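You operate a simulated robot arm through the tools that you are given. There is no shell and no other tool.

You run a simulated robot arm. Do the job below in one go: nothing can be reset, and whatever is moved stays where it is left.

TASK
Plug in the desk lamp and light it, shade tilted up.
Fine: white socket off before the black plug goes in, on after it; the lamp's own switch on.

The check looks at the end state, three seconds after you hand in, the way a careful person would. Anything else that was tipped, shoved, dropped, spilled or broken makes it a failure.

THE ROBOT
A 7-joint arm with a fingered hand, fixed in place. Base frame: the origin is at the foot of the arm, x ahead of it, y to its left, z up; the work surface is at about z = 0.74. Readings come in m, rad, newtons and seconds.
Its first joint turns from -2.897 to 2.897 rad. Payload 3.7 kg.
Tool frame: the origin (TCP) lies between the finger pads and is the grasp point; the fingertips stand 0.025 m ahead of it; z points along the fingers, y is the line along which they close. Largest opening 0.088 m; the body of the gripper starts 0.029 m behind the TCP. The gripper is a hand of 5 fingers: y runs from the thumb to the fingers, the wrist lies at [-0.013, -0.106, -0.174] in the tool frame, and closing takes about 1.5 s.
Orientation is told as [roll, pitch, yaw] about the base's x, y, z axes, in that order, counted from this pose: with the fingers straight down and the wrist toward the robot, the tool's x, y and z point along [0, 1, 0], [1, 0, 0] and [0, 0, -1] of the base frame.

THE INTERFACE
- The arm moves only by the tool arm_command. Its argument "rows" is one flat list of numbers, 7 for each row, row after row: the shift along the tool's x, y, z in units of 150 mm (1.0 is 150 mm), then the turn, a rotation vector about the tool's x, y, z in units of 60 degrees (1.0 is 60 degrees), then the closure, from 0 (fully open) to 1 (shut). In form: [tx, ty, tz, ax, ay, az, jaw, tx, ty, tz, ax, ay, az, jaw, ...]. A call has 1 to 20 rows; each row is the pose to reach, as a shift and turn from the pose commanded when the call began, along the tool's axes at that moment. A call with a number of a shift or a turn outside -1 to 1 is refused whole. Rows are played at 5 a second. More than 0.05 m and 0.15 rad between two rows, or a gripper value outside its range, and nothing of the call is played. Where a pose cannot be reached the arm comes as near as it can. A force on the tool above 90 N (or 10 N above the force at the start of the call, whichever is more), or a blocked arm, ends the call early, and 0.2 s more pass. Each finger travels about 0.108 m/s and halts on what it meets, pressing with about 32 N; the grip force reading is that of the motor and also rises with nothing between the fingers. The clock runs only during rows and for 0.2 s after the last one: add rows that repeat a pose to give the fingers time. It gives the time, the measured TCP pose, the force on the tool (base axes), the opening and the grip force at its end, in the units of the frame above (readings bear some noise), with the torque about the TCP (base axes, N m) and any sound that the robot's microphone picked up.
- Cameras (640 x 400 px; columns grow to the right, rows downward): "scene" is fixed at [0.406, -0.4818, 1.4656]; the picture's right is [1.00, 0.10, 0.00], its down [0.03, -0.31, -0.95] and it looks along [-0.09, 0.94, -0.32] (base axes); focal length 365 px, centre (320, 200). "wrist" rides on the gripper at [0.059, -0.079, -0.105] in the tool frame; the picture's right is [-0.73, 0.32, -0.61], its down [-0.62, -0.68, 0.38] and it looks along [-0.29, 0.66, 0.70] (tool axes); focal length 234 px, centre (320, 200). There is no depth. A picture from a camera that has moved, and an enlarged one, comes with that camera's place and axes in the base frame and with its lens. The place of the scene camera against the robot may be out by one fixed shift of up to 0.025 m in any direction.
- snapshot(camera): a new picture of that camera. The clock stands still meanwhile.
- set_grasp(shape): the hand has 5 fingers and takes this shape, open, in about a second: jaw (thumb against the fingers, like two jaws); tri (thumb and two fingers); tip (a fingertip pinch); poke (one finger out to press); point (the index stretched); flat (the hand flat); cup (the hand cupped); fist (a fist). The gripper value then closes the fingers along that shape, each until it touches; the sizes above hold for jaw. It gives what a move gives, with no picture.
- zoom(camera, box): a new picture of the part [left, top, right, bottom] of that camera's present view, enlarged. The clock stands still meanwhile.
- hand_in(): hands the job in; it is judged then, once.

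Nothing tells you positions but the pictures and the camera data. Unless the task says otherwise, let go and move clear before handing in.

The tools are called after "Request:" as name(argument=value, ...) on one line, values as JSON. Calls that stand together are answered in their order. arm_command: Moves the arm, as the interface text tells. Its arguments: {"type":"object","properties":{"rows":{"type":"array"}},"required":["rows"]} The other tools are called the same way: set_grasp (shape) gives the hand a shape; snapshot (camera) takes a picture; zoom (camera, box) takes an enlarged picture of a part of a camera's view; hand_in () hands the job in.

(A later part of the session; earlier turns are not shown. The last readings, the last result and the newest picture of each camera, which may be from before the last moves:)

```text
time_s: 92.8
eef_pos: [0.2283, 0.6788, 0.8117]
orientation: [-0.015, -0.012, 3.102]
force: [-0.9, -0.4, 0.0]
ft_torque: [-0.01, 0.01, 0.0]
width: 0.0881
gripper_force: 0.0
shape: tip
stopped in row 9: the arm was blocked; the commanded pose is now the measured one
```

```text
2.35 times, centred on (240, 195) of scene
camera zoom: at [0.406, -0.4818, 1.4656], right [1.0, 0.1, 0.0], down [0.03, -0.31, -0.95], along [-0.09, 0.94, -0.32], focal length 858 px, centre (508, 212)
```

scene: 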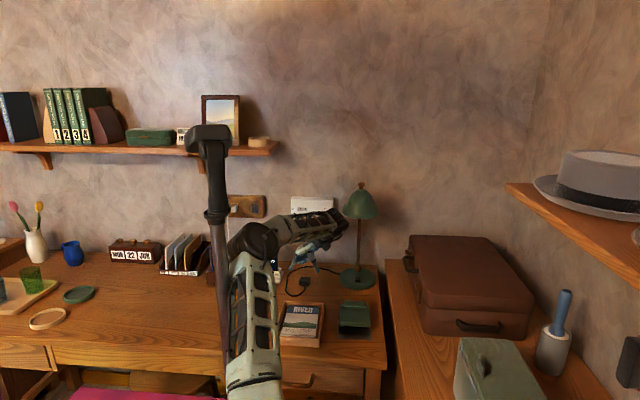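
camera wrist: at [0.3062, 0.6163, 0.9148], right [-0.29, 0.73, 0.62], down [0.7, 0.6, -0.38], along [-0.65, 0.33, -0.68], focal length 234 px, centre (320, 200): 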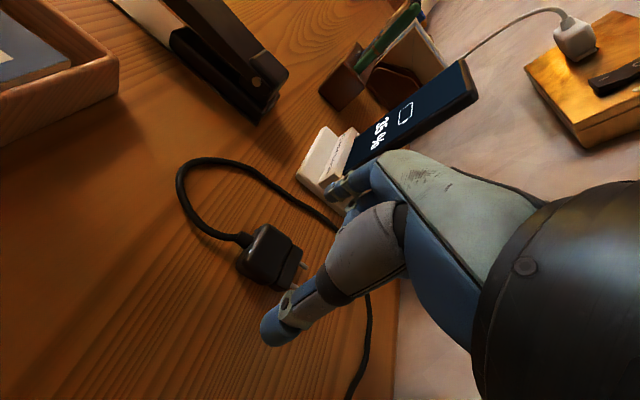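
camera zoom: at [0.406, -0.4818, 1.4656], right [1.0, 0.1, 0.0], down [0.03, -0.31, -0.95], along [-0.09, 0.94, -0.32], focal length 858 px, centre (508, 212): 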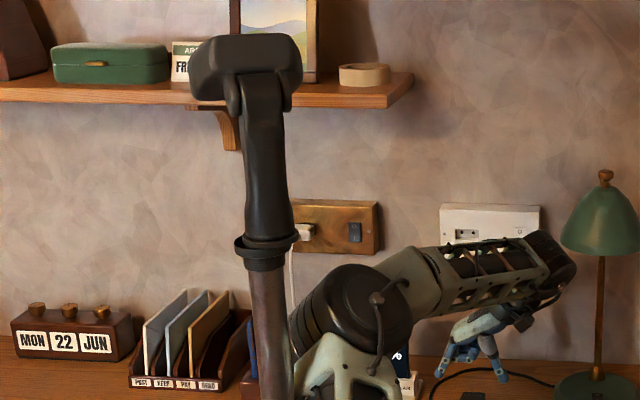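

The lamp is untouched and the hand hovers just right of the plug. I'll take small steps from here: first 15 mm straight down to see if it tracks.

Request:
arm_command(rows=[0, 0, 0.025, 0, 0, 0, 0, 0, 0, 0.05, 0, 0, 0, 0, 0, 0, 0.075, 0, 0, 0, 0, 0, 0, 0.1, 0, 0, 0, 0])

Request:
snapshot(camera="wrist")

```text
time_s: 93.8
eef_pos: [0.2274, 0.6775, 0.801]
orientation: [-0.022, -0.017, 3.101]
force: [-1.5, 0.6, -0.1]
ft_torque: [0.0, 0.01, 0.01]
width: 0.0878
gripper_force: 0.1
shape: tip
```

```text
taken
camera wrist: at [0.3068, 0.6153, 0.9039], right [-0.28, 0.72, 0.63], down [0.7, 0.6, -0.38], along [-0.65, 0.33, -0.68], focal length 234 px, centre (320, 200)
```

wrist: 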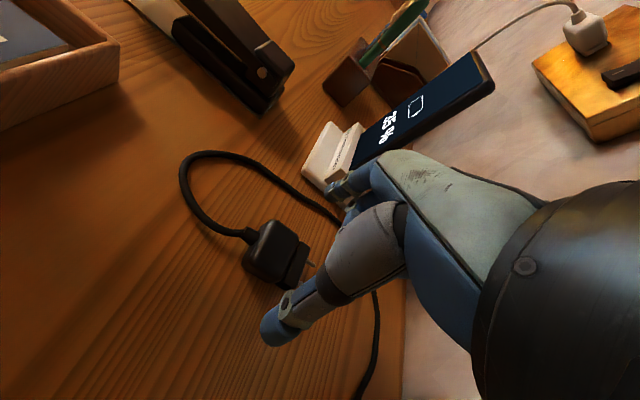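

It tracks within a few millimetres. The cable runs just left of the index, so I'll partly close to about 60 mm and shift back over the rear half of the plug body.

Request:
arm_command(rows=[0, 0, 0, 0, 0, 0, 0.15, 0, 0, 0, 0, 0, 0, 0.3, 0.038, -0.01, 0.036, 0, 0, -0.015, 0.3, 0.077, -0.021, 0.071, 0, 0, -0.03, 0.3, 0.115, -0.031, 0.107, 0, 0, -0.045, 0.3, 0.115, -0.031, 0.107, 0, 0, -0.045, 0.3])

Request:
snapshot(camera="wrist")

Request:
zoom(camera="scene", box=[270, 210, 380, 310])

```text
time_s: 95.2
eef_pos: [0.2386, 0.6629, 0.7786]
orientation: [-0.017, -0.015, 3.142]
force: [0.6, 0.2, -0.3]
ft_torque: [-0.03, 0.0, -0.01]
width: 0.0616
gripper_force: 0.0
shape: tip
```

```text
taken
camera wrist: at [0.3193, 0.6037, 0.8823], right [-0.31, 0.72, 0.62], down [0.68, 0.63, -0.38], along [-0.67, 0.3, -0.68], focal length 234 px, centre (320, 200)
```

wrist: 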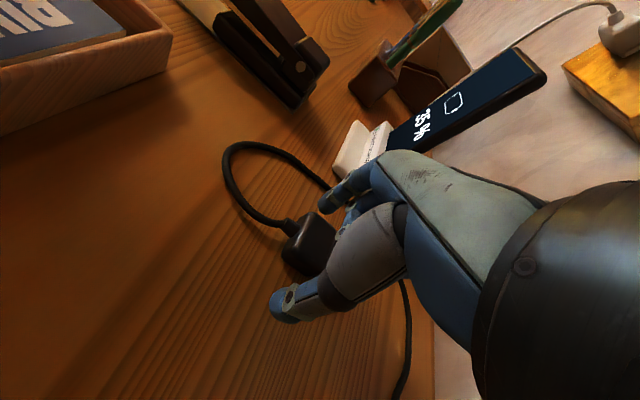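

```text
4.00 times, centred on (325, 260) of scene
camera zoom: at [0.406, -0.4818, 1.4656], right [1.0, 0.1, 0.0], down [0.03, -0.31, -0.95], along [-0.09, 0.94, -0.32], focal length 1459 px, centre (300, -40)
```

zoom: 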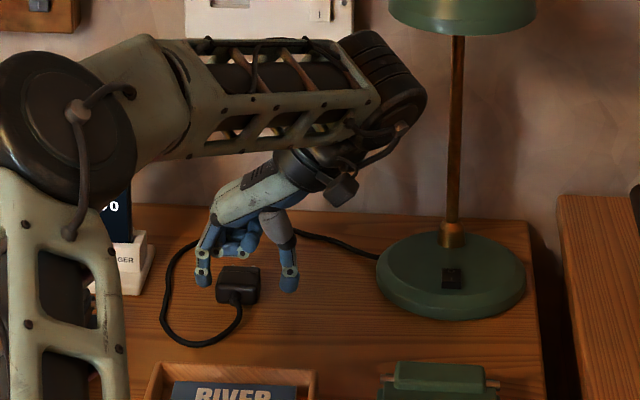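

The plug sits between index and thumb in the scene view. I'll shift a few millimetres left, lower 10 mm, then close.

Request:
arm_command(rows=[0.007, 0.02, 0.035, 0, 0, 0, 0.3, 0.013, 0.04, 0.07, 0, 0, 0, 0.3, 0.013, 0.04, 0.07, 0, 0, 0, 0.3])

Request:
zoom(camera="scene", box=[290, 250, 350, 300])

Request:
zoom(camera="wrist", box=[210, 130, 390, 340])

```text
time_s: 96.2
eef_pos: [0.2423, 0.662, 0.772]
orientation: [-0.021, -0.011, 3.125]
force: [0.8, -0.1, -0.5]
ft_torque: [0.02, 0.0, -0.01]
width: 0.0619
gripper_force: 0.1
shape: tip
stopped in row 3: the arm was blocked; the commanded pose is now the measured one
```

```text
8.00 times, centred on (320, 275) of scene
camera zoom: at [0.406, -0.4818, 1.4656], right [1.0, 0.1, 0.0], down [0.03, -0.31, -0.95], along [-0.09, 0.94, -0.32], focal length 2918 px, centre (320, -400)
```

zoom: 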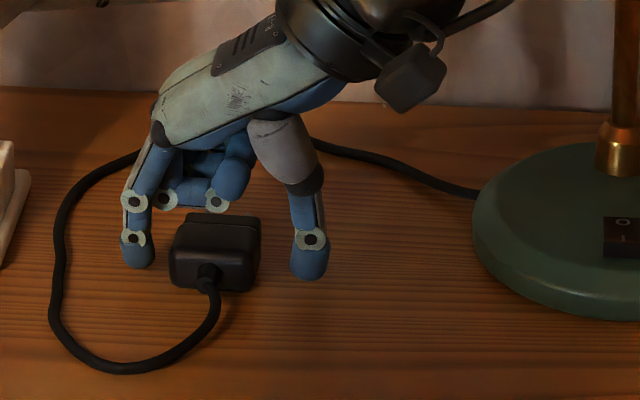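

```text
1.90 times, centred on (300, 235) of wrist
camera zoom: at [0.3231, 0.6006, 0.8756], right [-0.3, 0.72, 0.63], down [0.69, 0.62, -0.38], along [-0.66, 0.32, -0.68], focal length 446 px, centre (358, 133)
```

zoom: 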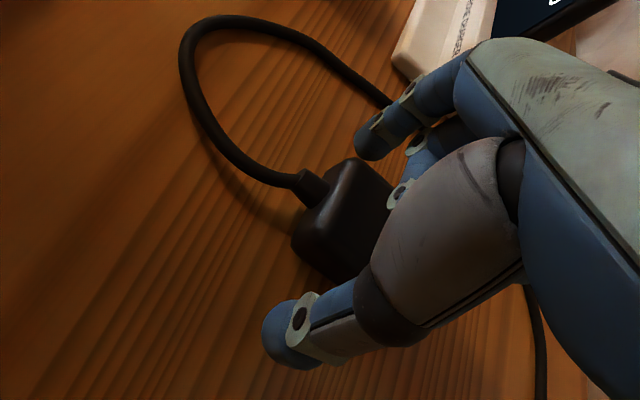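

The plug is nicely framed between the two fingertips, with tips about 7 mm above the desk. Closing now.

Request:
arm_command(rows=[0, 0, 0, 0, 0, 0, 0.38, 0, 0, 0, 0, 0, 0, 0.46, 0, 0, 0, 0, 0, 0, 0.54, 0, 0, 0, 0, 0, 0, 0.62, 0, 0, 0, 0, 0, 0, 0.7, 0, 0, 0, 0, 0, 0, 0.78, 0, 0, 0, 0, 0, 0, 0.86, 0, 0, 0, 0, 0, 0, 0.86])

Request:
zoom(camera="scene", box=[290, 250, 350, 300])

Request:
zoom(camera="wrist", box=[210, 130, 390, 340])

```text
time_s: 98.0
eef_pos: [0.2431, 0.6619, 0.774]
orientation: [-0.022, -0.014, 3.124]
force: [-0.9, -0.1, -1.0]
ft_torque: [0.03, 0.02, 0.0]
width: 0.0354
gripper_force: 31.7
shape: tip
```

```text
8.00 times, centred on (320, 275) of scene
camera zoom: at [0.406, -0.4818, 1.4656], right [1.0, 0.1, 0.0], down [0.03, -0.31, -0.95], along [-0.09, 0.94, -0.32], focal length 2918 px, centre (320, -400)
```

zoom: 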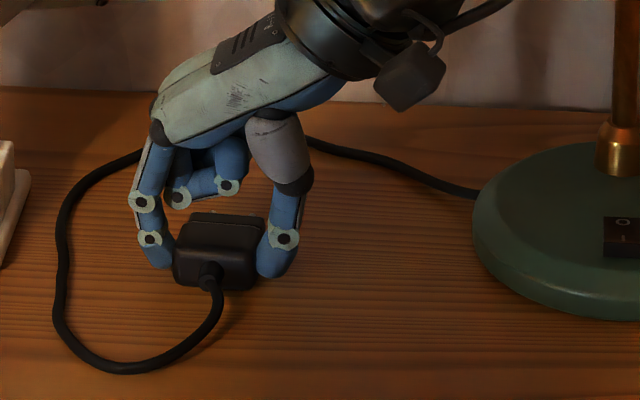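

```text
1.90 times, centred on (300, 235) of wrist
camera zoom: at [0.3227, 0.601, 0.8759], right [-0.3, 0.72, 0.63], down [0.69, 0.62, -0.38], along [-0.66, 0.32, -0.68], focal length 446 px, centre (358, 133)
```

zoom: 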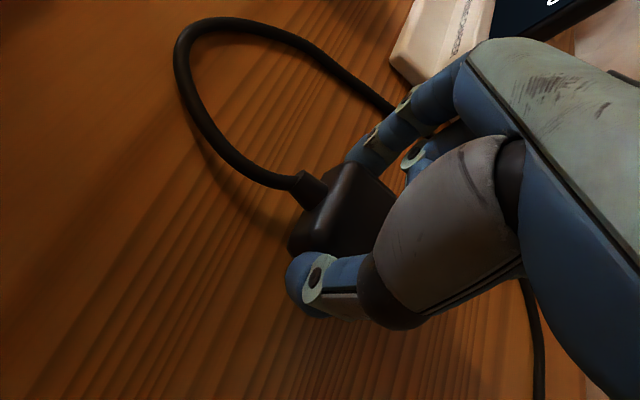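

The plug is gripped (35 mm, 32 N). However, I gripped it with the hand vertical, and at the wall I need about 25° of forward tilt to stay in reach. I'll carry it slightly forward along the desk, set it down where the arm has more room, and regrip tilted.

Request:
arm_command(rows=[0, 0, -0.04, 0, 0, 0, 0.86, 0, 0, -0.08, 0, 0, 0, 0.86, -0.05, 0.009, -0.08, 0, 0, 0, 0.86, -0.1, 0.019, -0.08, 0, 0, 0, 0.86, -0.15, 0.028, -0.08, 0, 0, 0, 0.86, -0.2, 0.037, -0.08, 0, 0, 0, 0.86, -0.25, 0.047, -0.08, 0, 0, 0, 0.86, -0.3, 0.056, -0.08, 0, 0, 0, 0.86, -0.35, 0.065, -0.08, 0, 0, 0, 0.86, -0.4, 0.074, -0.08, 0, 0, 0, 0.86, -0.45, 0.084, -0.08, 0, 0, 0, 0.86, -0.5, 0.093, -0.08, 0, 0, 0, 0.86])

Request:
snapshot(camera="wrist")

Request:
zoom(camera="scene", box=[260, 190, 400, 310])

```text
time_s: 100.6
eef_pos: [0.2166, 0.7359, 0.7884]
orientation: [-0.023, -0.007, 3.136]
force: [1.1, -1.1, -0.9]
ft_torque: [0.0, 0.0, -0.01]
width: 0.0354
gripper_force: 31.6
shape: tip
```

```text
taken
camera wrist: at [0.2978, 0.6752, 0.8926], right [-0.31, 0.71, 0.63], down [0.68, 0.63, -0.37], along [-0.66, 0.31, -0.69], focal length 234 px, centre (320, 200)
```

wrist: 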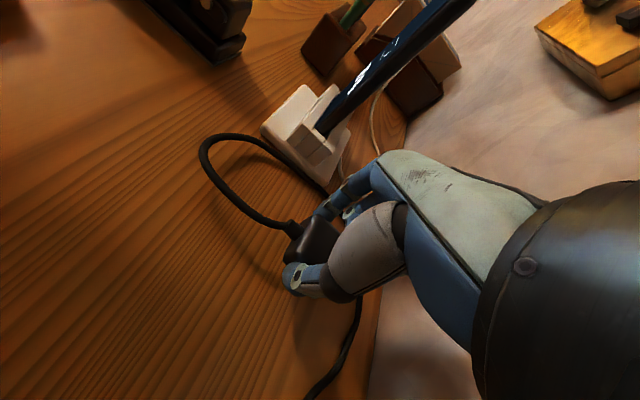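

```text
3.33 times, centred on (330, 250) of scene
camera zoom: at [0.406, -0.4818, 1.4656], right [1.0, 0.1, 0.0], down [0.03, -0.31, -0.95], along [-0.09, 0.94, -0.32], focal length 1216 px, centre (287, 33)
```

zoom: 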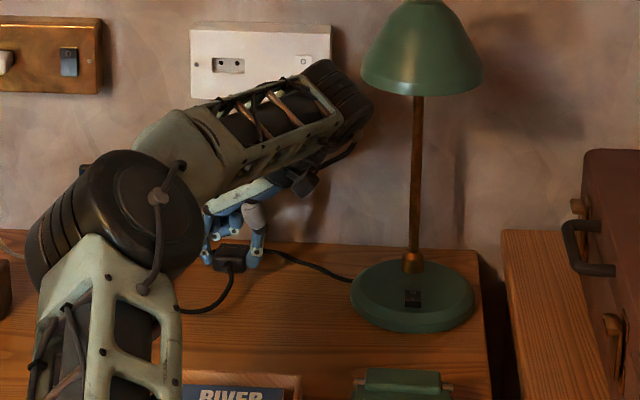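

The plug is now at about y≈0.74, lifted a centimetre. The x reading is off by about 12 mm from my command, so I'll hold for a moment and re-read before setting it down.

Request:
arm_command(rows=[0, 0, 0, 0, 0, 0, 0.86, 0, 0, 0, 0, 0, 0, 0.86])

Request:
zoom(camera="scene", box=[180, 110, 340, 290])

Request:
zoom(camera="wrist", box=[190, 120, 400, 330])

```text
time_s: 101.2
eef_pos: [0.2164, 0.7344, 0.7877]
orientation: [-0.02, -0.007, 3.136]
force: [-0.3, -0.6, -0.1]
ft_torque: [-0.02, 0.0, 0.01]
width: 0.0351
gripper_force: 32.6
shape: tip
```

```text
2.22 times, centred on (260, 200) of scene
camera zoom: at [0.406, -0.4818, 1.4656], right [1.0, 0.1, 0.0], down [0.03, -0.31, -0.95], along [-0.09, 0.94, -0.32], focal length 811 px, centre (453, 200)
```

zoom: 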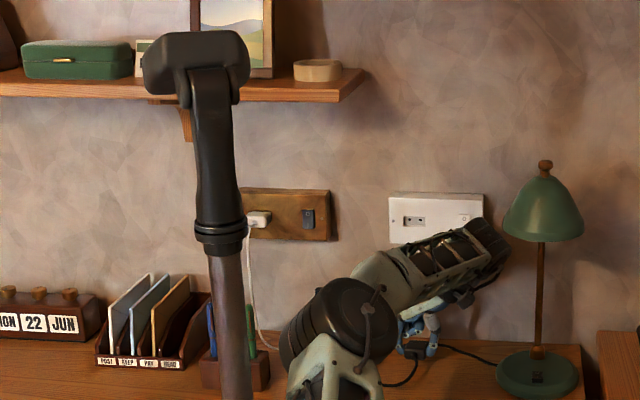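

```text
1.90 times, centred on (295, 225) of wrist
camera zoom: at [0.2979, 0.6752, 0.8925], right [-0.31, 0.71, 0.62], down [0.68, 0.63, -0.37], along [-0.66, 0.31, -0.69], focal length 446 px, centre (368, 152)
```

zoom: 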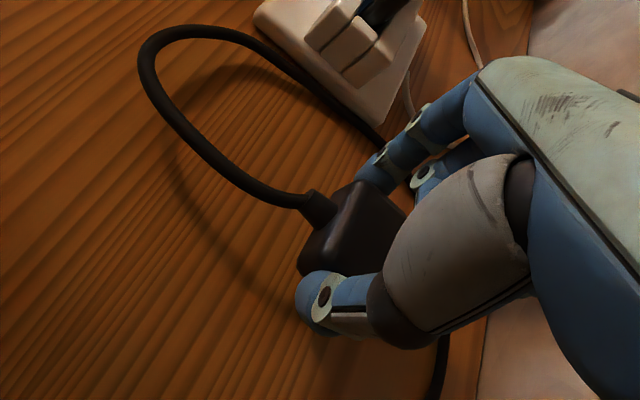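

The elbow is now well past the neck. I'll shift the plug 2 cm right, keeping its pins clear of the cable run, set it on the desk and open the fingers.

Request:
arm_command(rows=[-0.005, -0.05, 0, 0, 0, 0, 0.86, -0.01, -0.1, 0, 0, 0, 0, 0.86, -0.015, -0.147, 0, 0, 0, 0, 0.86, -0.015, -0.147, 0.035, 0, 0, 0, 0.86, -0.015, -0.147, 0.07, 0, 0, 0, 0.86, -0.015, -0.147, 0.095, 0, 0, 0, 0.86, -0.015, -0.147, 0.095, 0, 0, 0, 0.86])

Request:
zoom(camera="scene", box=[290, 240, 350, 290])

Request:
zoom(camera="wrist", box=[190, 120, 400, 330])

```text
time_s: 102.8
eef_pos: [0.2375, 0.7398, 0.7727]
orientation: [-0.023, -0.006, 3.135]
force: [0.1, -0.2, -1.2]
ft_torque: [-0.02, -0.05, 0.0]
width: 0.0355
gripper_force: 31.8
shape: tip
```

```text
8.00 times, centred on (320, 265) of scene
camera zoom: at [0.406, -0.4818, 1.4656], right [1.0, 0.1, 0.0], down [0.03, -0.31, -0.95], along [-0.09, 0.94, -0.32], focal length 2918 px, centre (320, -320)
```

zoom: 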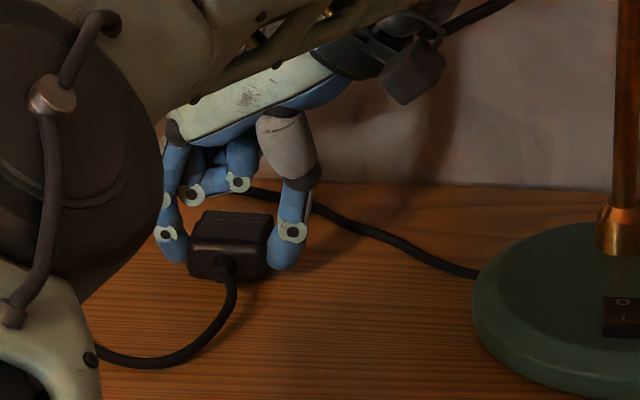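

```text
1.90 times, centred on (295, 225) of wrist
camera zoom: at [0.3186, 0.6789, 0.8772], right [-0.31, 0.71, 0.63], down [0.68, 0.63, -0.37], along [-0.66, 0.31, -0.69], focal length 446 px, centre (368, 152)
```

zoom: 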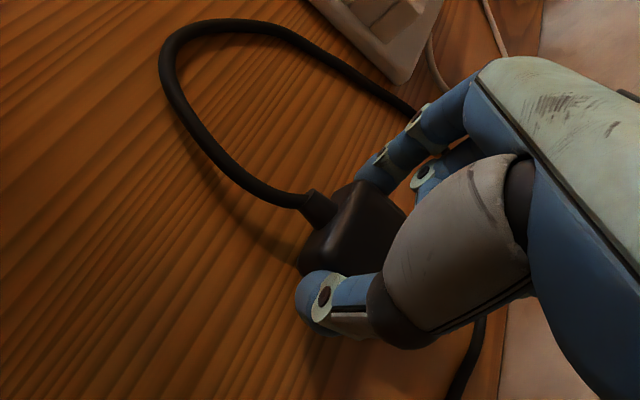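

The plug is on the desk. I'll open to about 57 mm and tilt the hand 24° forward about the pinch point.

Request:
arm_command(rows=[0, 0, 0, 0, 0, 0, 0.7, 0, 0, 0, 0, 0, 0, 0.55, 0, 0, 0, 0, 0, 0, 0.45, 0, 0, 0, 0, 0, 0, 0.35, 0, 0, 0, 0, 0, 0, 0.35])

Request:
arm_command(rows=[0.006, 0, 0.001, 0, -0.049, 0, 0.35, 0.013, 0, 0.003, 0, -0.099, 0, 0.35, 0.019, 0, 0.004, 0, -0.148, 0, 0.35, 0.026, 0, 0.005, 0, -0.198, 0, 0.35, 0.032, 0, 0.007, 0, -0.247, 0, 0.35, 0.038, 0, 0.008, 0, -0.296, 0, 0.35, 0.045, 0, 0.01, 0, -0.346, 0, 0.35, 0.051, 0, 0.011, 0, -0.395, 0, 0.35])

Request:
zoom(camera="scene", box=[290, 240, 350, 290])

Request:
zoom(camera="wrist", box=[190, 120, 400, 330])

Request:
snapshot(camera="scene")

```text
time_s: 104.0
eef_pos: [0.2388, 0.7399, 0.7728]
orientation: [-0.022, -0.008, 3.136]
force: [-1.2, 0.7, 0.3]
ft_torque: [-0.01, 0.02, -0.03]
width: 0.0568
gripper_force: 0.1
shape: tip
```

```text
time_s: 105.8
eef_pos: [0.2464, 0.7332, 0.767]
orientation: [-0.431, -0.008, 3.128]
force: [-0.5, -0.1, -0.5]
ft_torque: [0.01, -0.01, 0.0]
width: 0.057
gripper_force: 0.0
shape: tip
```

```text
8.00 times, centred on (320, 265) of scene
camera zoom: at [0.406, -0.4818, 1.4656], right [1.0, 0.1, 0.0], down [0.03, -0.31, -0.95], along [-0.09, 0.94, -0.32], focal length 2918 px, centre (320, -320)
```

zoom: 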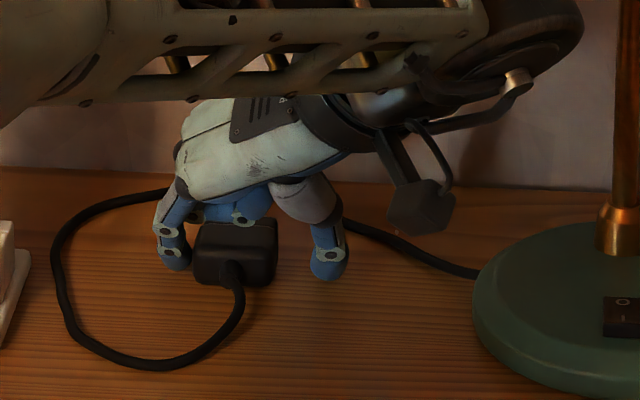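

```text
1.90 times, centred on (295, 225) of wrist
camera zoom: at [0.326, 0.636, 0.8378], right [-0.31, 0.41, 0.86], down [0.69, 0.72, -0.09], along [-0.65, 0.56, -0.51], focal length 446 px, centre (368, 152)
```

zoom: 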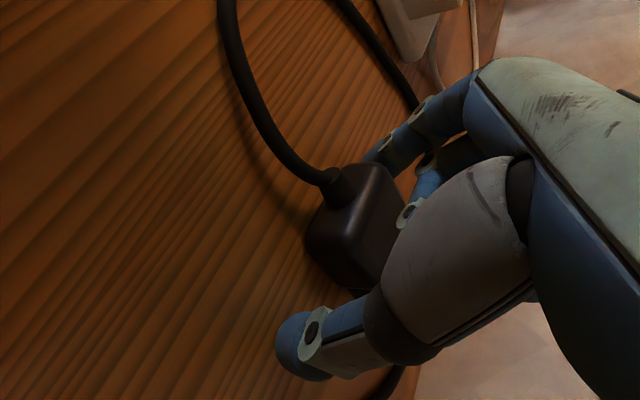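

```text
taken
```

scene: 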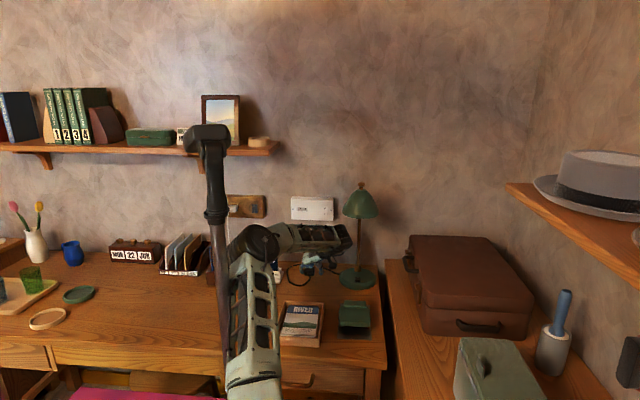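

The hand is tilted with the plug between the fingers. Closing again.

Request:
arm_command(rows=[0, 0, 0, 0, 0, 0, 0.42, 0, 0, 0, 0, 0, 0, 0.5, 0, 0, 0, 0, 0, 0, 0.58, 0, 0, 0, 0, 0, 0, 0.66, 0, 0, 0, 0, 0, 0, 0.74, 0, 0, 0, 0, 0, 0, 0.82, 0, 0, 0, 0, 0, 0, 0.86, 0, 0, 0, 0, 0, 0, 0.86])

Request:
zoom(camera="scene", box=[290, 240, 350, 290])

Request:
zoom(camera="wrist", box=[190, 120, 400, 330])

```text
time_s: 107.6
eef_pos: [0.2457, 0.7338, 0.7689]
orientation: [-0.432, -0.009, 3.129]
force: [0.9, 0.4, 1.5]
ft_torque: [0.0, 0.0, 0.04]
width: 0.0354
gripper_force: 32.7
shape: tip
```

```text
8.00 times, centred on (320, 265) of scene
camera zoom: at [0.406, -0.4818, 1.4656], right [1.0, 0.1, 0.0], down [0.03, -0.31, -0.95], along [-0.09, 0.94, -0.32], focal length 2918 px, centre (320, -320)
```

zoom: 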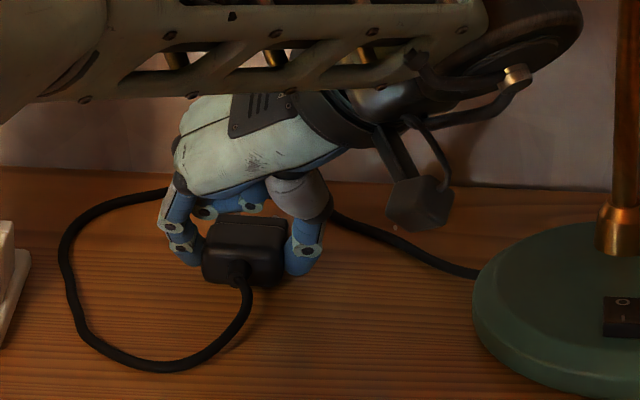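

```text
1.90 times, centred on (295, 225) of wrist
camera zoom: at [0.3254, 0.6359, 0.84], right [-0.31, 0.41, 0.86], down [0.69, 0.72, -0.09], along [-0.66, 0.56, -0.5], focal length 446 px, centre (368, 152)
```

zoom: 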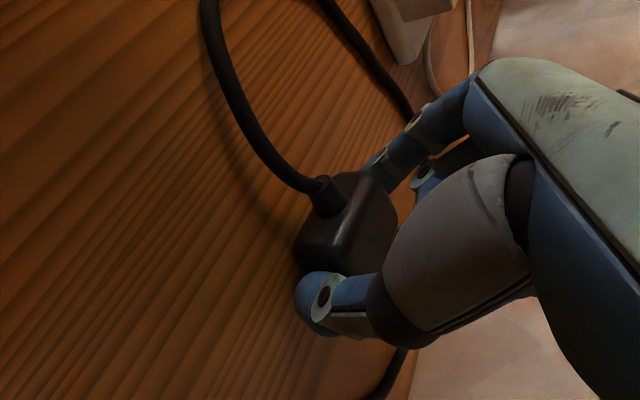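

The plug is gripped again, this time tilted. I'll lift it slightly and move forward-left, so the wrist can rise past the shade.

Request:
arm_command(rows=[-0.025, 0, -0.055, 0, 0, 0, 0.86, -0.05, 0.001, -0.109, 0, 0, 0, 0.86, -0.08, 0.035, -0.095, 0, 0, 0, 0.86, -0.11, 0.069, -0.081, 0, 0, 0, 0.86, -0.14, 0.103, -0.068, 0, 0, 0, 0.86, -0.17, 0.136, -0.054, 0, 0, 0, 0.86, -0.199, 0.17, -0.04, 0, 0, 0, 0.86, -0.229, 0.204, -0.026, 0, 0, 0, 0.86, -0.259, 0.238, -0.013, 0, 0, 0, 0.86, -0.289, 0.271, 0.001, 0, 0, 0, 0.86])

Request:
zoom(camera="scene", box=[200, 150, 400, 300])

Request:
snapshot(camera="wrist")

```text
time_s: 109.8
eef_pos: [0.2067, 0.7709, 0.7925]
orientation: [-0.438, -0.012, 3.127]
force: [-1.3, 0.2, -0.1]
ft_torque: [0.01, -0.02, -0.04]
width: 0.0354
gripper_force: 32.3
shape: tip
```

```text
2.67 times, centred on (300, 225) of scene
camera zoom: at [0.406, -0.4818, 1.4656], right [1.0, 0.1, 0.0], down [0.03, -0.31, -0.95], along [-0.09, 0.94, -0.32], focal length 973 px, centre (373, 133)
```

zoom: 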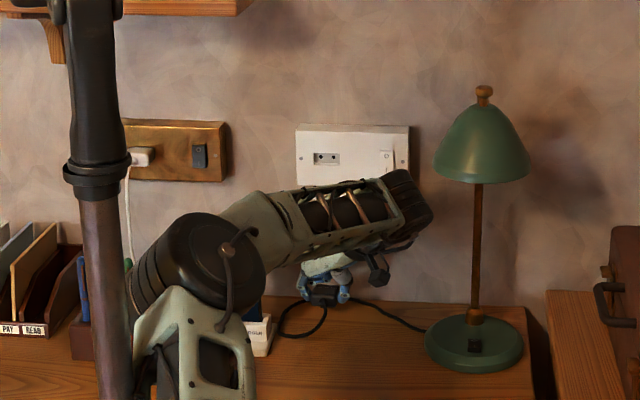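

```text
taken
camera wrist: at [0.2863, 0.6733, 0.8622], right [-0.31, 0.4, 0.86], down [0.69, 0.72, -0.09], along [-0.66, 0.57, -0.5], focal length 234 px, centre (320, 200)
```

wrist: 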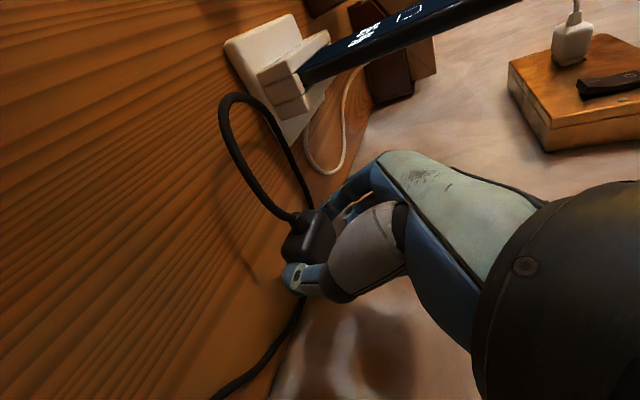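

The plug is lifted and the wrist is left of the shade. Now raising it up to socket height, pulling back a little near the plate.

Request:
arm_command(rows=[-0.035, 0.001, -0.076, 0, 0, 0, 0.86, -0.07, 0.002, -0.151, 0, 0, 0, 0.86, -0.105, 0.002, -0.227, 0, 0, 0, 0.86, -0.14, 0.003, -0.303, 0, 0, 0, 0.86, -0.174, 0.004, -0.378, 0, 0, 0, 0.86, -0.209, 0.005, -0.454, 0, 0, 0, 0.86, -0.244, 0.005, -0.529, 0, 0, 0, 0.86, -0.279, 0.006, -0.605, 0, 0, 0, 0.86, -0.265, 0.006, -0.685, 0, 0, 0, 0.86, -0.25, 0.006, -0.766, 0, 0, 0, 0.86, -0.236, 0.006, -0.846, 0, 0, 0, 0.86, -0.221, 0.006, -0.926, 0, 0, 0, 0.86])

Request:
zoom(camera="scene", box=[200, 150, 400, 300])

Request:
snapshot(camera="wrist")

```text
time_s: 112.4
eef_pos: [0.2135, 0.7471, 0.9216]
orientation: [-0.428, -0.012, 3.123]
force: [-0.5, -0.3, -0.5]
ft_torque: [-0.02, -0.05, 0.02]
width: 0.0355
gripper_force: 32.6
shape: tip
```

```text
2.67 times, centred on (300, 225) of scene
camera zoom: at [0.406, -0.4818, 1.4656], right [1.0, 0.1, 0.0], down [0.03, -0.31, -0.95], along [-0.09, 0.94, -0.32], focal length 973 px, centre (373, 133)
```

zoom: 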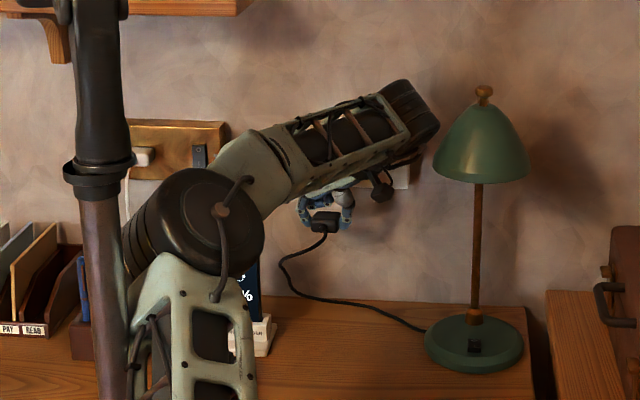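

```text
taken
camera wrist: at [0.2922, 0.65, 0.9936], right [-0.31, 0.42, 0.86], down [0.69, 0.71, -0.1], along [-0.65, 0.56, -0.51], focal length 234 px, centre (320, 200)
```

wrist: 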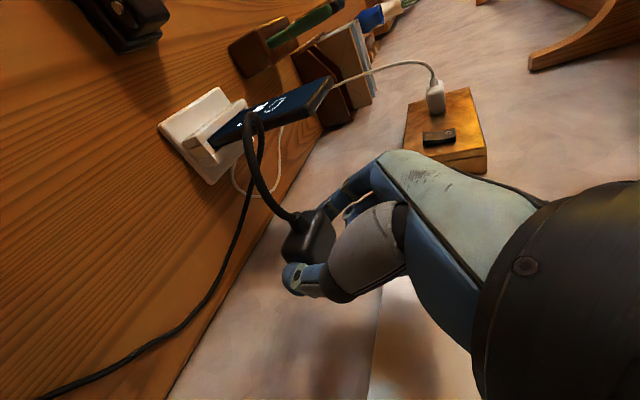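

The plug hangs level in the pinch at socket height minus a few centimetres. I'll zoom on the held plug to estimate its pose in the hand.

Request:
zoom(camera="scene", box=[300, 210, 350, 250])

Request:
zoom(camera="wrist", box=[260, 180, 400, 320])

```text
10.00 times, centred on (325, 230) of scene
camera zoom: at [0.406, -0.4818, 1.4656], right [1.0, 0.1, 0.0], down [0.03, -0.31, -0.95], along [-0.09, 0.94, -0.32], focal length 3648 px, centre (270, -100)
```

zoom: 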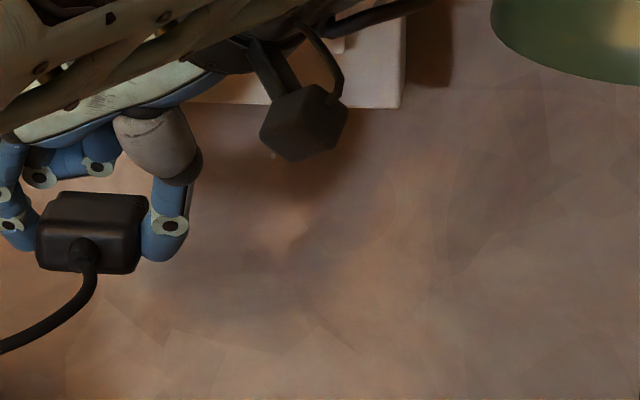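

```text
2.86 times, centred on (330, 250) of wrist
camera zoom: at [0.2922, 0.65, 0.9936], right [-0.31, 0.42, 0.86], down [0.69, 0.71, -0.1], along [-0.65, 0.56, -0.51], focal length 669 px, centre (291, 57)
```

zoom: 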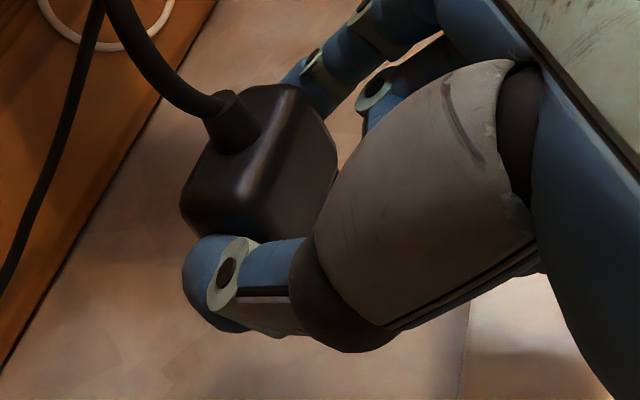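

The plug is level and centred at about (-0.001, 0, -0.0155) from the TCP. I'll raise it to socket height and read the pose.

Request:
arm_command(rows=[-0.031, 0.001, -0.067, 0, 0, 0, 0.86, -0.061, 0.001, -0.133, 0, 0, 0, 0.86, -0.092, 0.002, -0.2, 0, 0, 0, 0.86, -0.123, 0.003, -0.267, 0, 0, 0, 0.86, -0.153, 0.003, -0.333, 0, 0, 0, 0.86, -0.184, 0.004, -0.4, 0, 0, 0, 0.86, -0.184, 0.004, -0.4, 0, 0, 0, 0.86])

Request:
snapshot(camera="scene")

Request:
snapshot(camera="wrist")

```text
time_s: 114.0
eef_pos: [0.196, 0.74, 0.9963]
orientation: [-0.435, -0.006, 3.136]
force: [0.3, 0.9, -0.5]
ft_torque: [0.0, 0.01, 0.03]
width: 0.0358
gripper_force: 31.9
shape: tip
```

```text
taken
```

scene: 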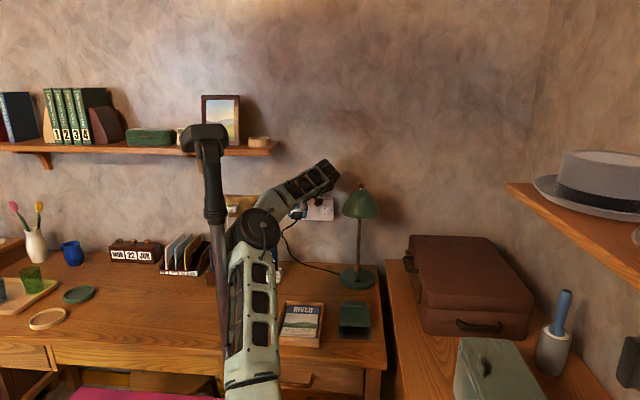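

```text
taken
camera wrist: at [0.276, 0.6434, 1.0665], right [-0.32, 0.4, 0.86], down [0.68, 0.72, -0.09], along [-0.66, 0.56, -0.5], focal length 234 px, centre (320, 200)
```

wrist: 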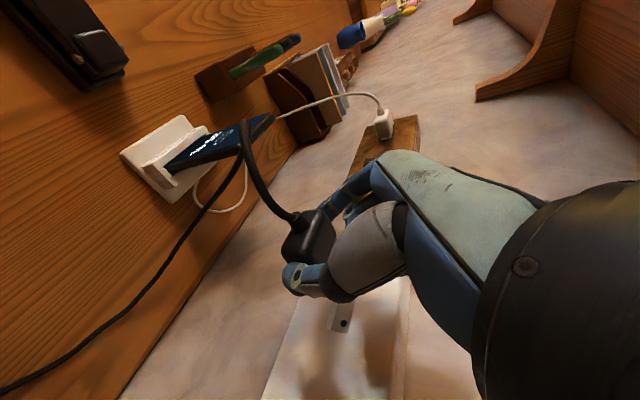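

From here the wrist camera sees the right-hand hole of the socket just below the thumb. I'll zoom to use it for alignment.

Request:
zoom(camera="wrist", box=[270, 200, 410, 360])

Request:
zoom(camera="wrist", box=[320, 295, 365, 345])

Request:
zoom(camera="scene", box=[270, 190, 350, 240])

```text
2.50 times, centred on (340, 280) of wrist
camera zoom: at [0.276, 0.6434, 1.0665], right [-0.32, 0.4, 0.86], down [0.68, 0.72, -0.09], along [-0.66, 0.56, -0.5], focal length 585 px, centre (270, 0)
```

zoom: 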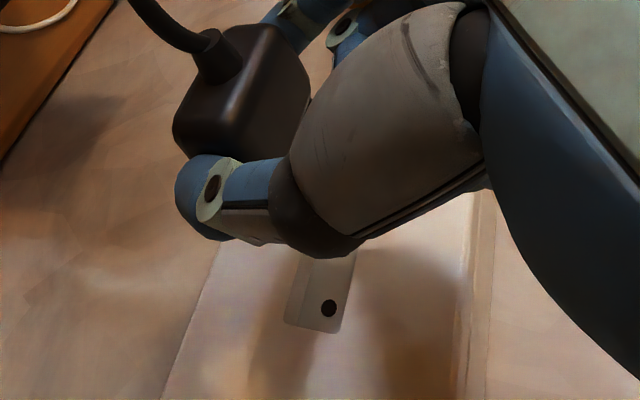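

```text
8.00 times, centred on (342, 320) of wrist
camera zoom: at [0.276, 0.6434, 1.0665], right [-0.32, 0.4, 0.86], down [0.68, 0.72, -0.09], along [-0.66, 0.56, -0.5], focal length 1873 px, centre (140, -760)
```

zoom: 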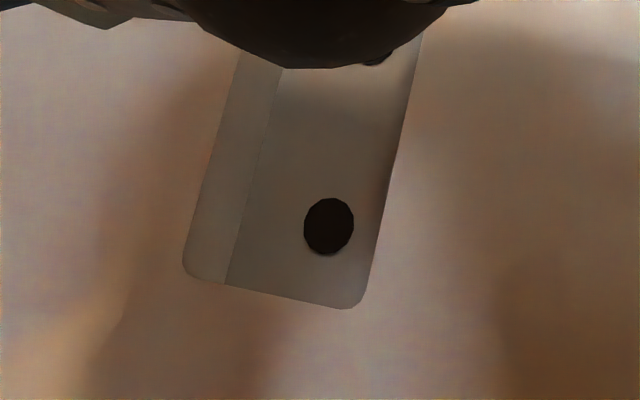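

```text
8.00 times, centred on (310, 215) of scene
camera zoom: at [0.406, -0.4818, 1.4656], right [1.0, 0.1, 0.0], down [0.03, -0.31, -0.95], along [-0.09, 0.94, -0.32], focal length 2918 px, centre (400, 80)
```

zoom: 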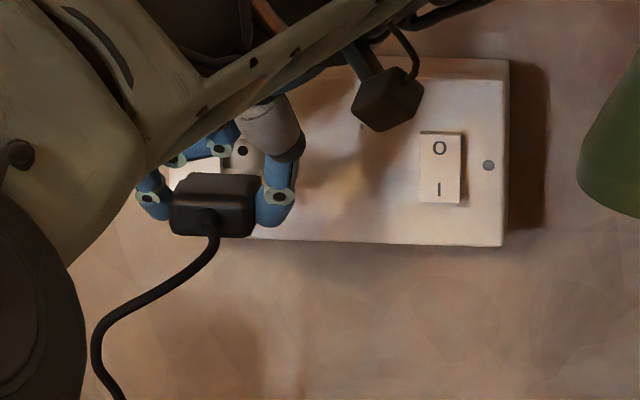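

The scene view shows the left hole between my fingers; both cameras agree the plug must go 11 mm right with about the right height. I'll shift and advance until the pins are nearly at the plate.

Request:
arm_command(rows=[-0.01, -0.025, 0.005, 0, 0, 0, 0.86, -0.02, -0.05, 0.01, 0, 0, 0, 0.86, -0.04, -0.074, 0.019, 0, 0, 0, 0.86, -0.07, -0.074, 0.032, 0, 0, 0, 0.86, -0.097, -0.074, 0.045, 0, 0, 0, 0.86, -0.097, -0.074, 0.045, 0, 0, 0, 0.86])

Request:
zoom(camera="scene", box=[270, 190, 350, 240])

Request:
zoom(camera="wrist", box=[270, 200, 410, 360])

```text
time_s: 115.4
eef_pos: [0.2082, 0.7569, 0.9965]
orientation: [-0.435, -0.007, 3.134]
force: [0.1, 0.3, -0.8]
ft_torque: [-0.01, -0.01, 0.02]
width: 0.036
gripper_force: 32.3
shape: tip
```

```text
8.00 times, centred on (310, 215) of scene
camera zoom: at [0.406, -0.4818, 1.4656], right [1.0, 0.1, 0.0], down [0.03, -0.31, -0.95], along [-0.09, 0.94, -0.32], focal length 2918 px, centre (400, 80)
```

zoom: 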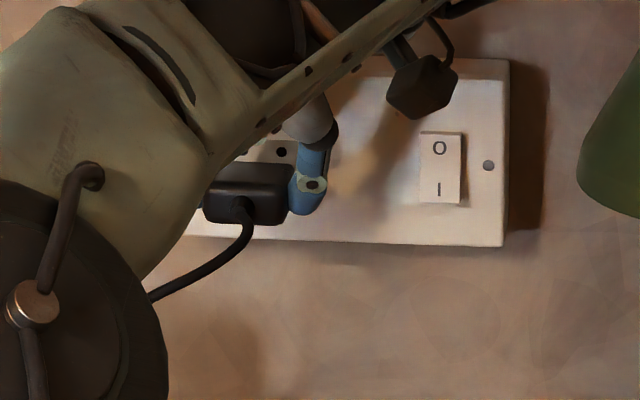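

```text
2.50 times, centred on (340, 280) of wrist
camera zoom: at [0.2888, 0.6608, 1.0663], right [-0.31, 0.4, 0.86], down [0.69, 0.72, -0.09], along [-0.66, 0.56, -0.5], focal length 585 px, centre (270, 0)
```

zoom: 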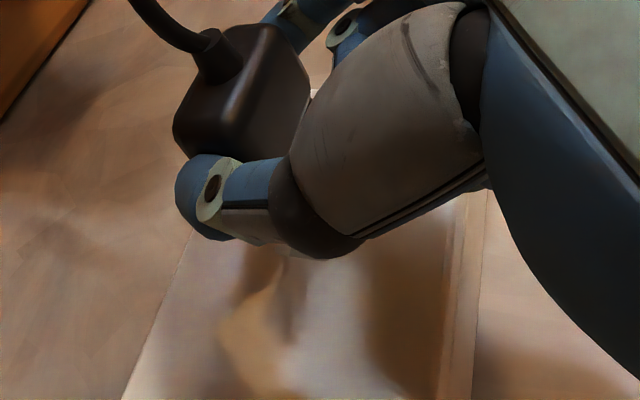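

Aligned within about 2 mm: both holes sit just above the plug in the view. I'll correct 1.5 mm left and advance in 3 mm rows while watching the force.

Request:
arm_command(rows=[0, 0.01, 0, 0, 0, 0, 0.86, -0.018, 0.01, 0.008, 0, 0, 0, 0.86, -0.036, 0.01, 0.017, 0, 0, 0, 0.86, -0.054, 0.01, 0.025, 0, 0, 0, 0.86, -0.073, 0.01, 0.034, 0, 0, 0, 0.86, -0.085, 0.01, 0.039, 0, 0, 0, 0.86])

Request:
zoom(camera="scene", box=[280, 190, 340, 230])

```text
time_s: 116.8
eef_pos: [0.2066, 0.7717, 0.9964]
orientation: [-0.437, -0.007, 3.137]
force: [-0.9, 0.8, -0.3]
ft_torque: [0.0, -0.01, -0.02]
width: 0.0359
gripper_force: 32.5
shape: tip
```

```text
10.00 times, centred on (310, 210) of scene
camera zoom: at [0.406, -0.4818, 1.4656], right [1.0, 0.1, 0.0], down [0.03, -0.31, -0.95], along [-0.09, 0.94, -0.32], focal length 3648 px, centre (420, 100)
```

zoom: 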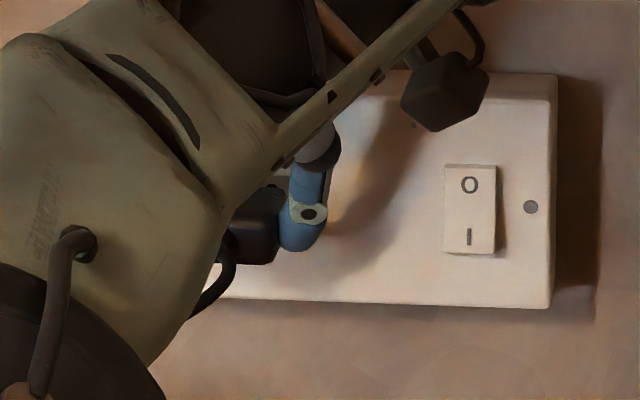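

No contact yet at y 0.772. Continuing in 2 mm rows.

Request:
arm_command(rows=[-0.012, 0, 0.006, 0, 0, 0, 0.86, -0.024, 0, 0.011, 0, 0, 0, 0.86, -0.036, 0, 0.017, 0, 0, 0, 0.86, -0.048, 0, 0.022, 0, 0, 0, 0.86])

Request:
zoom(camera="wrist", box=[270, 200, 410, 360])

```text
time_s: 117.8
eef_pos: [0.2041, 0.7792, 0.9966]
orientation: [-0.435, -0.006, 3.135]
force: [0.4, 0.4, -0.4]
ft_torque: [0.03, -0.01, 0.02]
width: 0.0358
gripper_force: 32.2
shape: tip
```

```text
2.50 times, centred on (340, 280) of wrist
camera zoom: at [0.286, 0.6824, 1.0675], right [-0.31, 0.4, 0.86], down [0.68, 0.72, -0.09], along [-0.66, 0.56, -0.5], focal length 585 px, centre (270, 0)
```

zoom: 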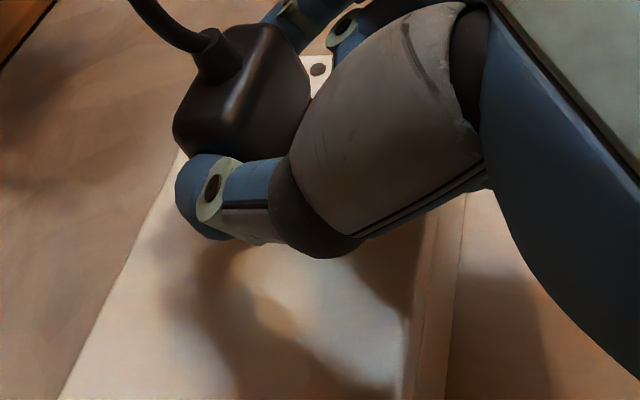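

Still free at y 0.779; x drifted 2–3 mm left, so I'll correct that and continue in 2 mm rows.

Request:
arm_command(rows=[0, -0.017, 0, 0, 0, 0, 0.86, -0.012, -0.017, 0.006, 0, 0, 0, 0.86, -0.024, -0.017, 0.011, 0, 0, 0, 0.86, -0.036, -0.017, 0.017, 0, 0, 0, 0.86])

Request:
zoom(camera="wrist", box=[270, 200, 410, 360])

```text
time_s: 118.8
eef_pos: [0.2089, 0.7859, 0.9976]
orientation: [-0.436, -0.006, 3.137]
force: [-0.7, 0.1, -0.5]
ft_torque: [0.01, 0.0, 0.03]
width: 0.036
gripper_force: 31.9
shape: tip
```

```text
2.50 times, centred on (340, 280) of wrist
camera zoom: at [0.2891, 0.6887, 1.0679], right [-0.32, 0.4, 0.86], down [0.68, 0.72, -0.09], along [-0.66, 0.56, -0.51], focal length 585 px, centre (270, 0)
```

zoom: 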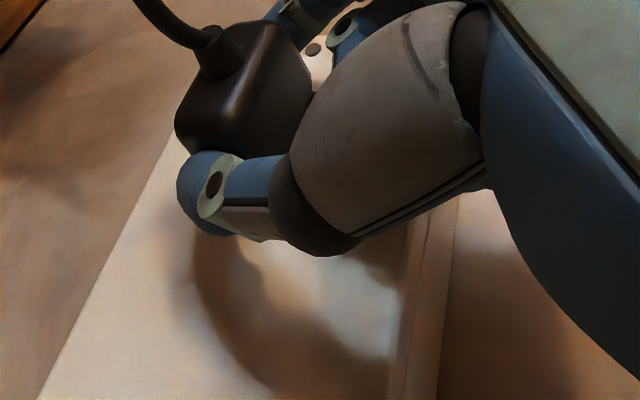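

The view of the plug in the fingers changed very slightly, so contact may be starting. Next few millimetres.

Request:
arm_command(rows=[-0.012, 0.007, 0.006, 0, 0, 0, 0.86, -0.024, 0.007, 0.011, 0, 0, 0, 0.86, -0.036, 0.007, 0.017, 0, 0, 0, 0.86])

Request:
zoom(camera="wrist", box=[270, 200, 410, 360])

Request:
zoom(camera="scene", box=[280, 190, 340, 230])

```text
time_s: 119.6
eef_pos: [0.2075, 0.7912, 0.9983]
orientation: [-0.436, -0.006, 3.135]
force: [0.1, -12.6, 1.1]
ft_torque: [-0.19, -0.02, 0.19]
width: 0.0372
gripper_force: 32.8
shape: tip
heard: snap
```

```text
2.50 times, centred on (340, 280) of wrist
camera zoom: at [0.2884, 0.6939, 1.068], right [-0.31, 0.4, 0.86], down [0.68, 0.72, -0.09], along [-0.66, 0.56, -0.5], focal length 585 px, centre (270, 0)
```

zoom: 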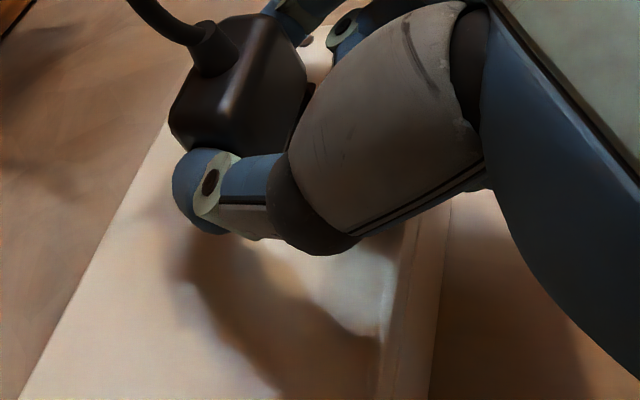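

```text
10.00 times, centred on (310, 210) of scene
camera zoom: at [0.406, -0.4818, 1.4656], right [1.0, 0.1, 0.0], down [0.03, -0.31, -0.95], along [-0.09, 0.94, -0.32], focal length 3648 px, centre (420, 100)
```

zoom: 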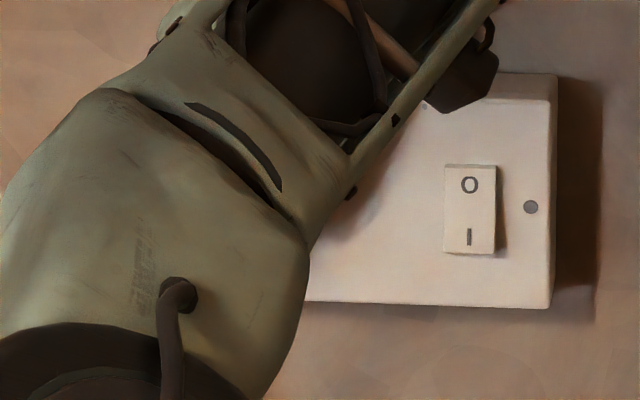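

A snap was heard, with about 13 N of resistance: the plug seems to have latched. I'll push 3 mm more to seat it, then open the fingers.

Request:
arm_command(rows=[-0.009, 0, 0.004, 0, 0, 0, 0.86, -0.018, 0, 0.008, 0, 0, 0, 0.86])

```text
time_s: 120.2
eef_pos: [0.2089, 0.7922, 0.9981]
orientation: [-0.434, -0.008, 3.134]
force: [5.8, -30.6, 2.8]
ft_torque: [0.02, 0.15, 0.33]
width: 0.0383
gripper_force: 32.1
shape: tip
```

Firmly seated: 30 N with no further travel. Opening the fingers and checking that the plug stays.

Request:
arm_command(rows=[0.012, 0, -0.006, 0, 0, 0, 0.86, 0.012, 0, -0.006, 0, 0, 0, 0.7, 0.012, 0, -0.006, 0, 0, 0, 0.55, 0.012, 0, -0.006, 0, 0, 0, 0.4, 0.012, 0, -0.006, 0, 0, 0, 0.3, 0.012, 0, -0.006, 0, 0, 0, 0.3])

Request:
zoom(camera="wrist", box=[230, 180, 410, 360])

```text
time_s: 121.6
eef_pos: [0.2082, 0.7915, 0.9976]
orientation: [-0.437, -0.007, 3.135]
force: [2.3, -11.6, 3.7]
ft_torque: [0.38, 0.13, 0.2]
width: 0.0613
gripper_force: 0.0
shape: tip
```

```text
2.22 times, centred on (320, 270) of wrist
camera zoom: at [0.2881, 0.6949, 1.0679], right [-0.31, 0.4, 0.86], down [0.69, 0.72, -0.09], along [-0.66, 0.56, -0.5], focal length 520 px, centre (320, 44)
```

zoom: 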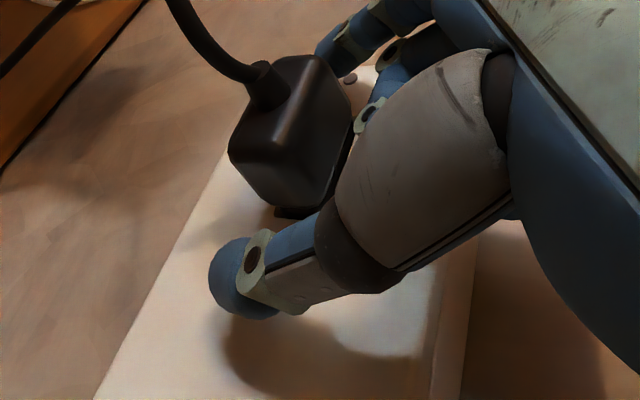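

The plug stays put. I'll retract along the finger axis (up and back) so the fingers clear the plug and cable, then inspect.

Request:
arm_command(rows=[0.02, 0, -0.05, 0, 0, 0, 0.3, 0.02, 0, -0.11, 0, 0, 0, 0.3, 0.02, 0, -0.17, 0, 0, 0, 0.3, 0.02, 0, -0.23, 0, 0, 0, 0.3, 0.02, 0, -0.29, 0, 0, 0, 0.3, 0.02, 0, -0.35, 0, 0, 0, 0.3])

Request:
snapshot(camera="wrist")

Request:
zoom(camera="scene", box=[240, 160, 400, 300])

```text
time_s: 123.0
eef_pos: [0.2096, 0.7667, 1.0436]
orientation: [-0.438, -0.007, 3.137]
force: [-0.1, -0.4, 0.7]
ft_torque: [0.0, 0.01, 0.0]
width: 0.0615
gripper_force: 0.1
shape: tip
```

```text
taken
camera wrist: at [0.289, 0.6706, 1.114], right [-0.32, 0.4, 0.86], down [0.69, 0.72, -0.09], along [-0.66, 0.56, -0.5], focal length 234 px, centre (320, 200)
```

wrist: 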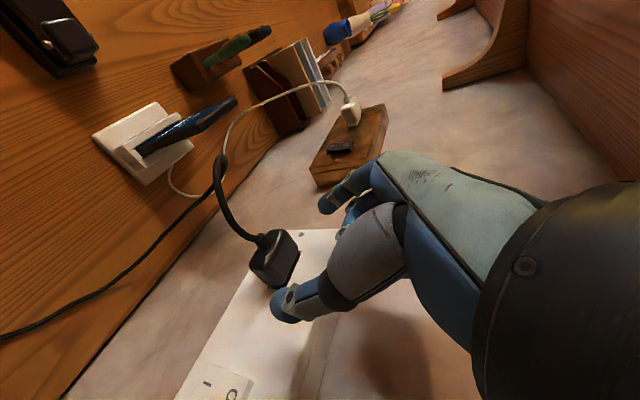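

```text
2.86 times, centred on (320, 230) of scene
camera zoom: at [0.406, -0.4818, 1.4656], right [1.0, 0.1, 0.0], down [0.03, -0.31, -0.95], along [-0.09, 0.94, -0.32], focal length 1042 px, centre (320, 114)
```

zoom: 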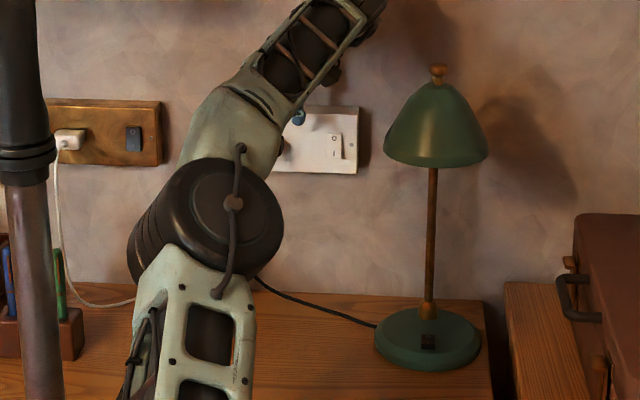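

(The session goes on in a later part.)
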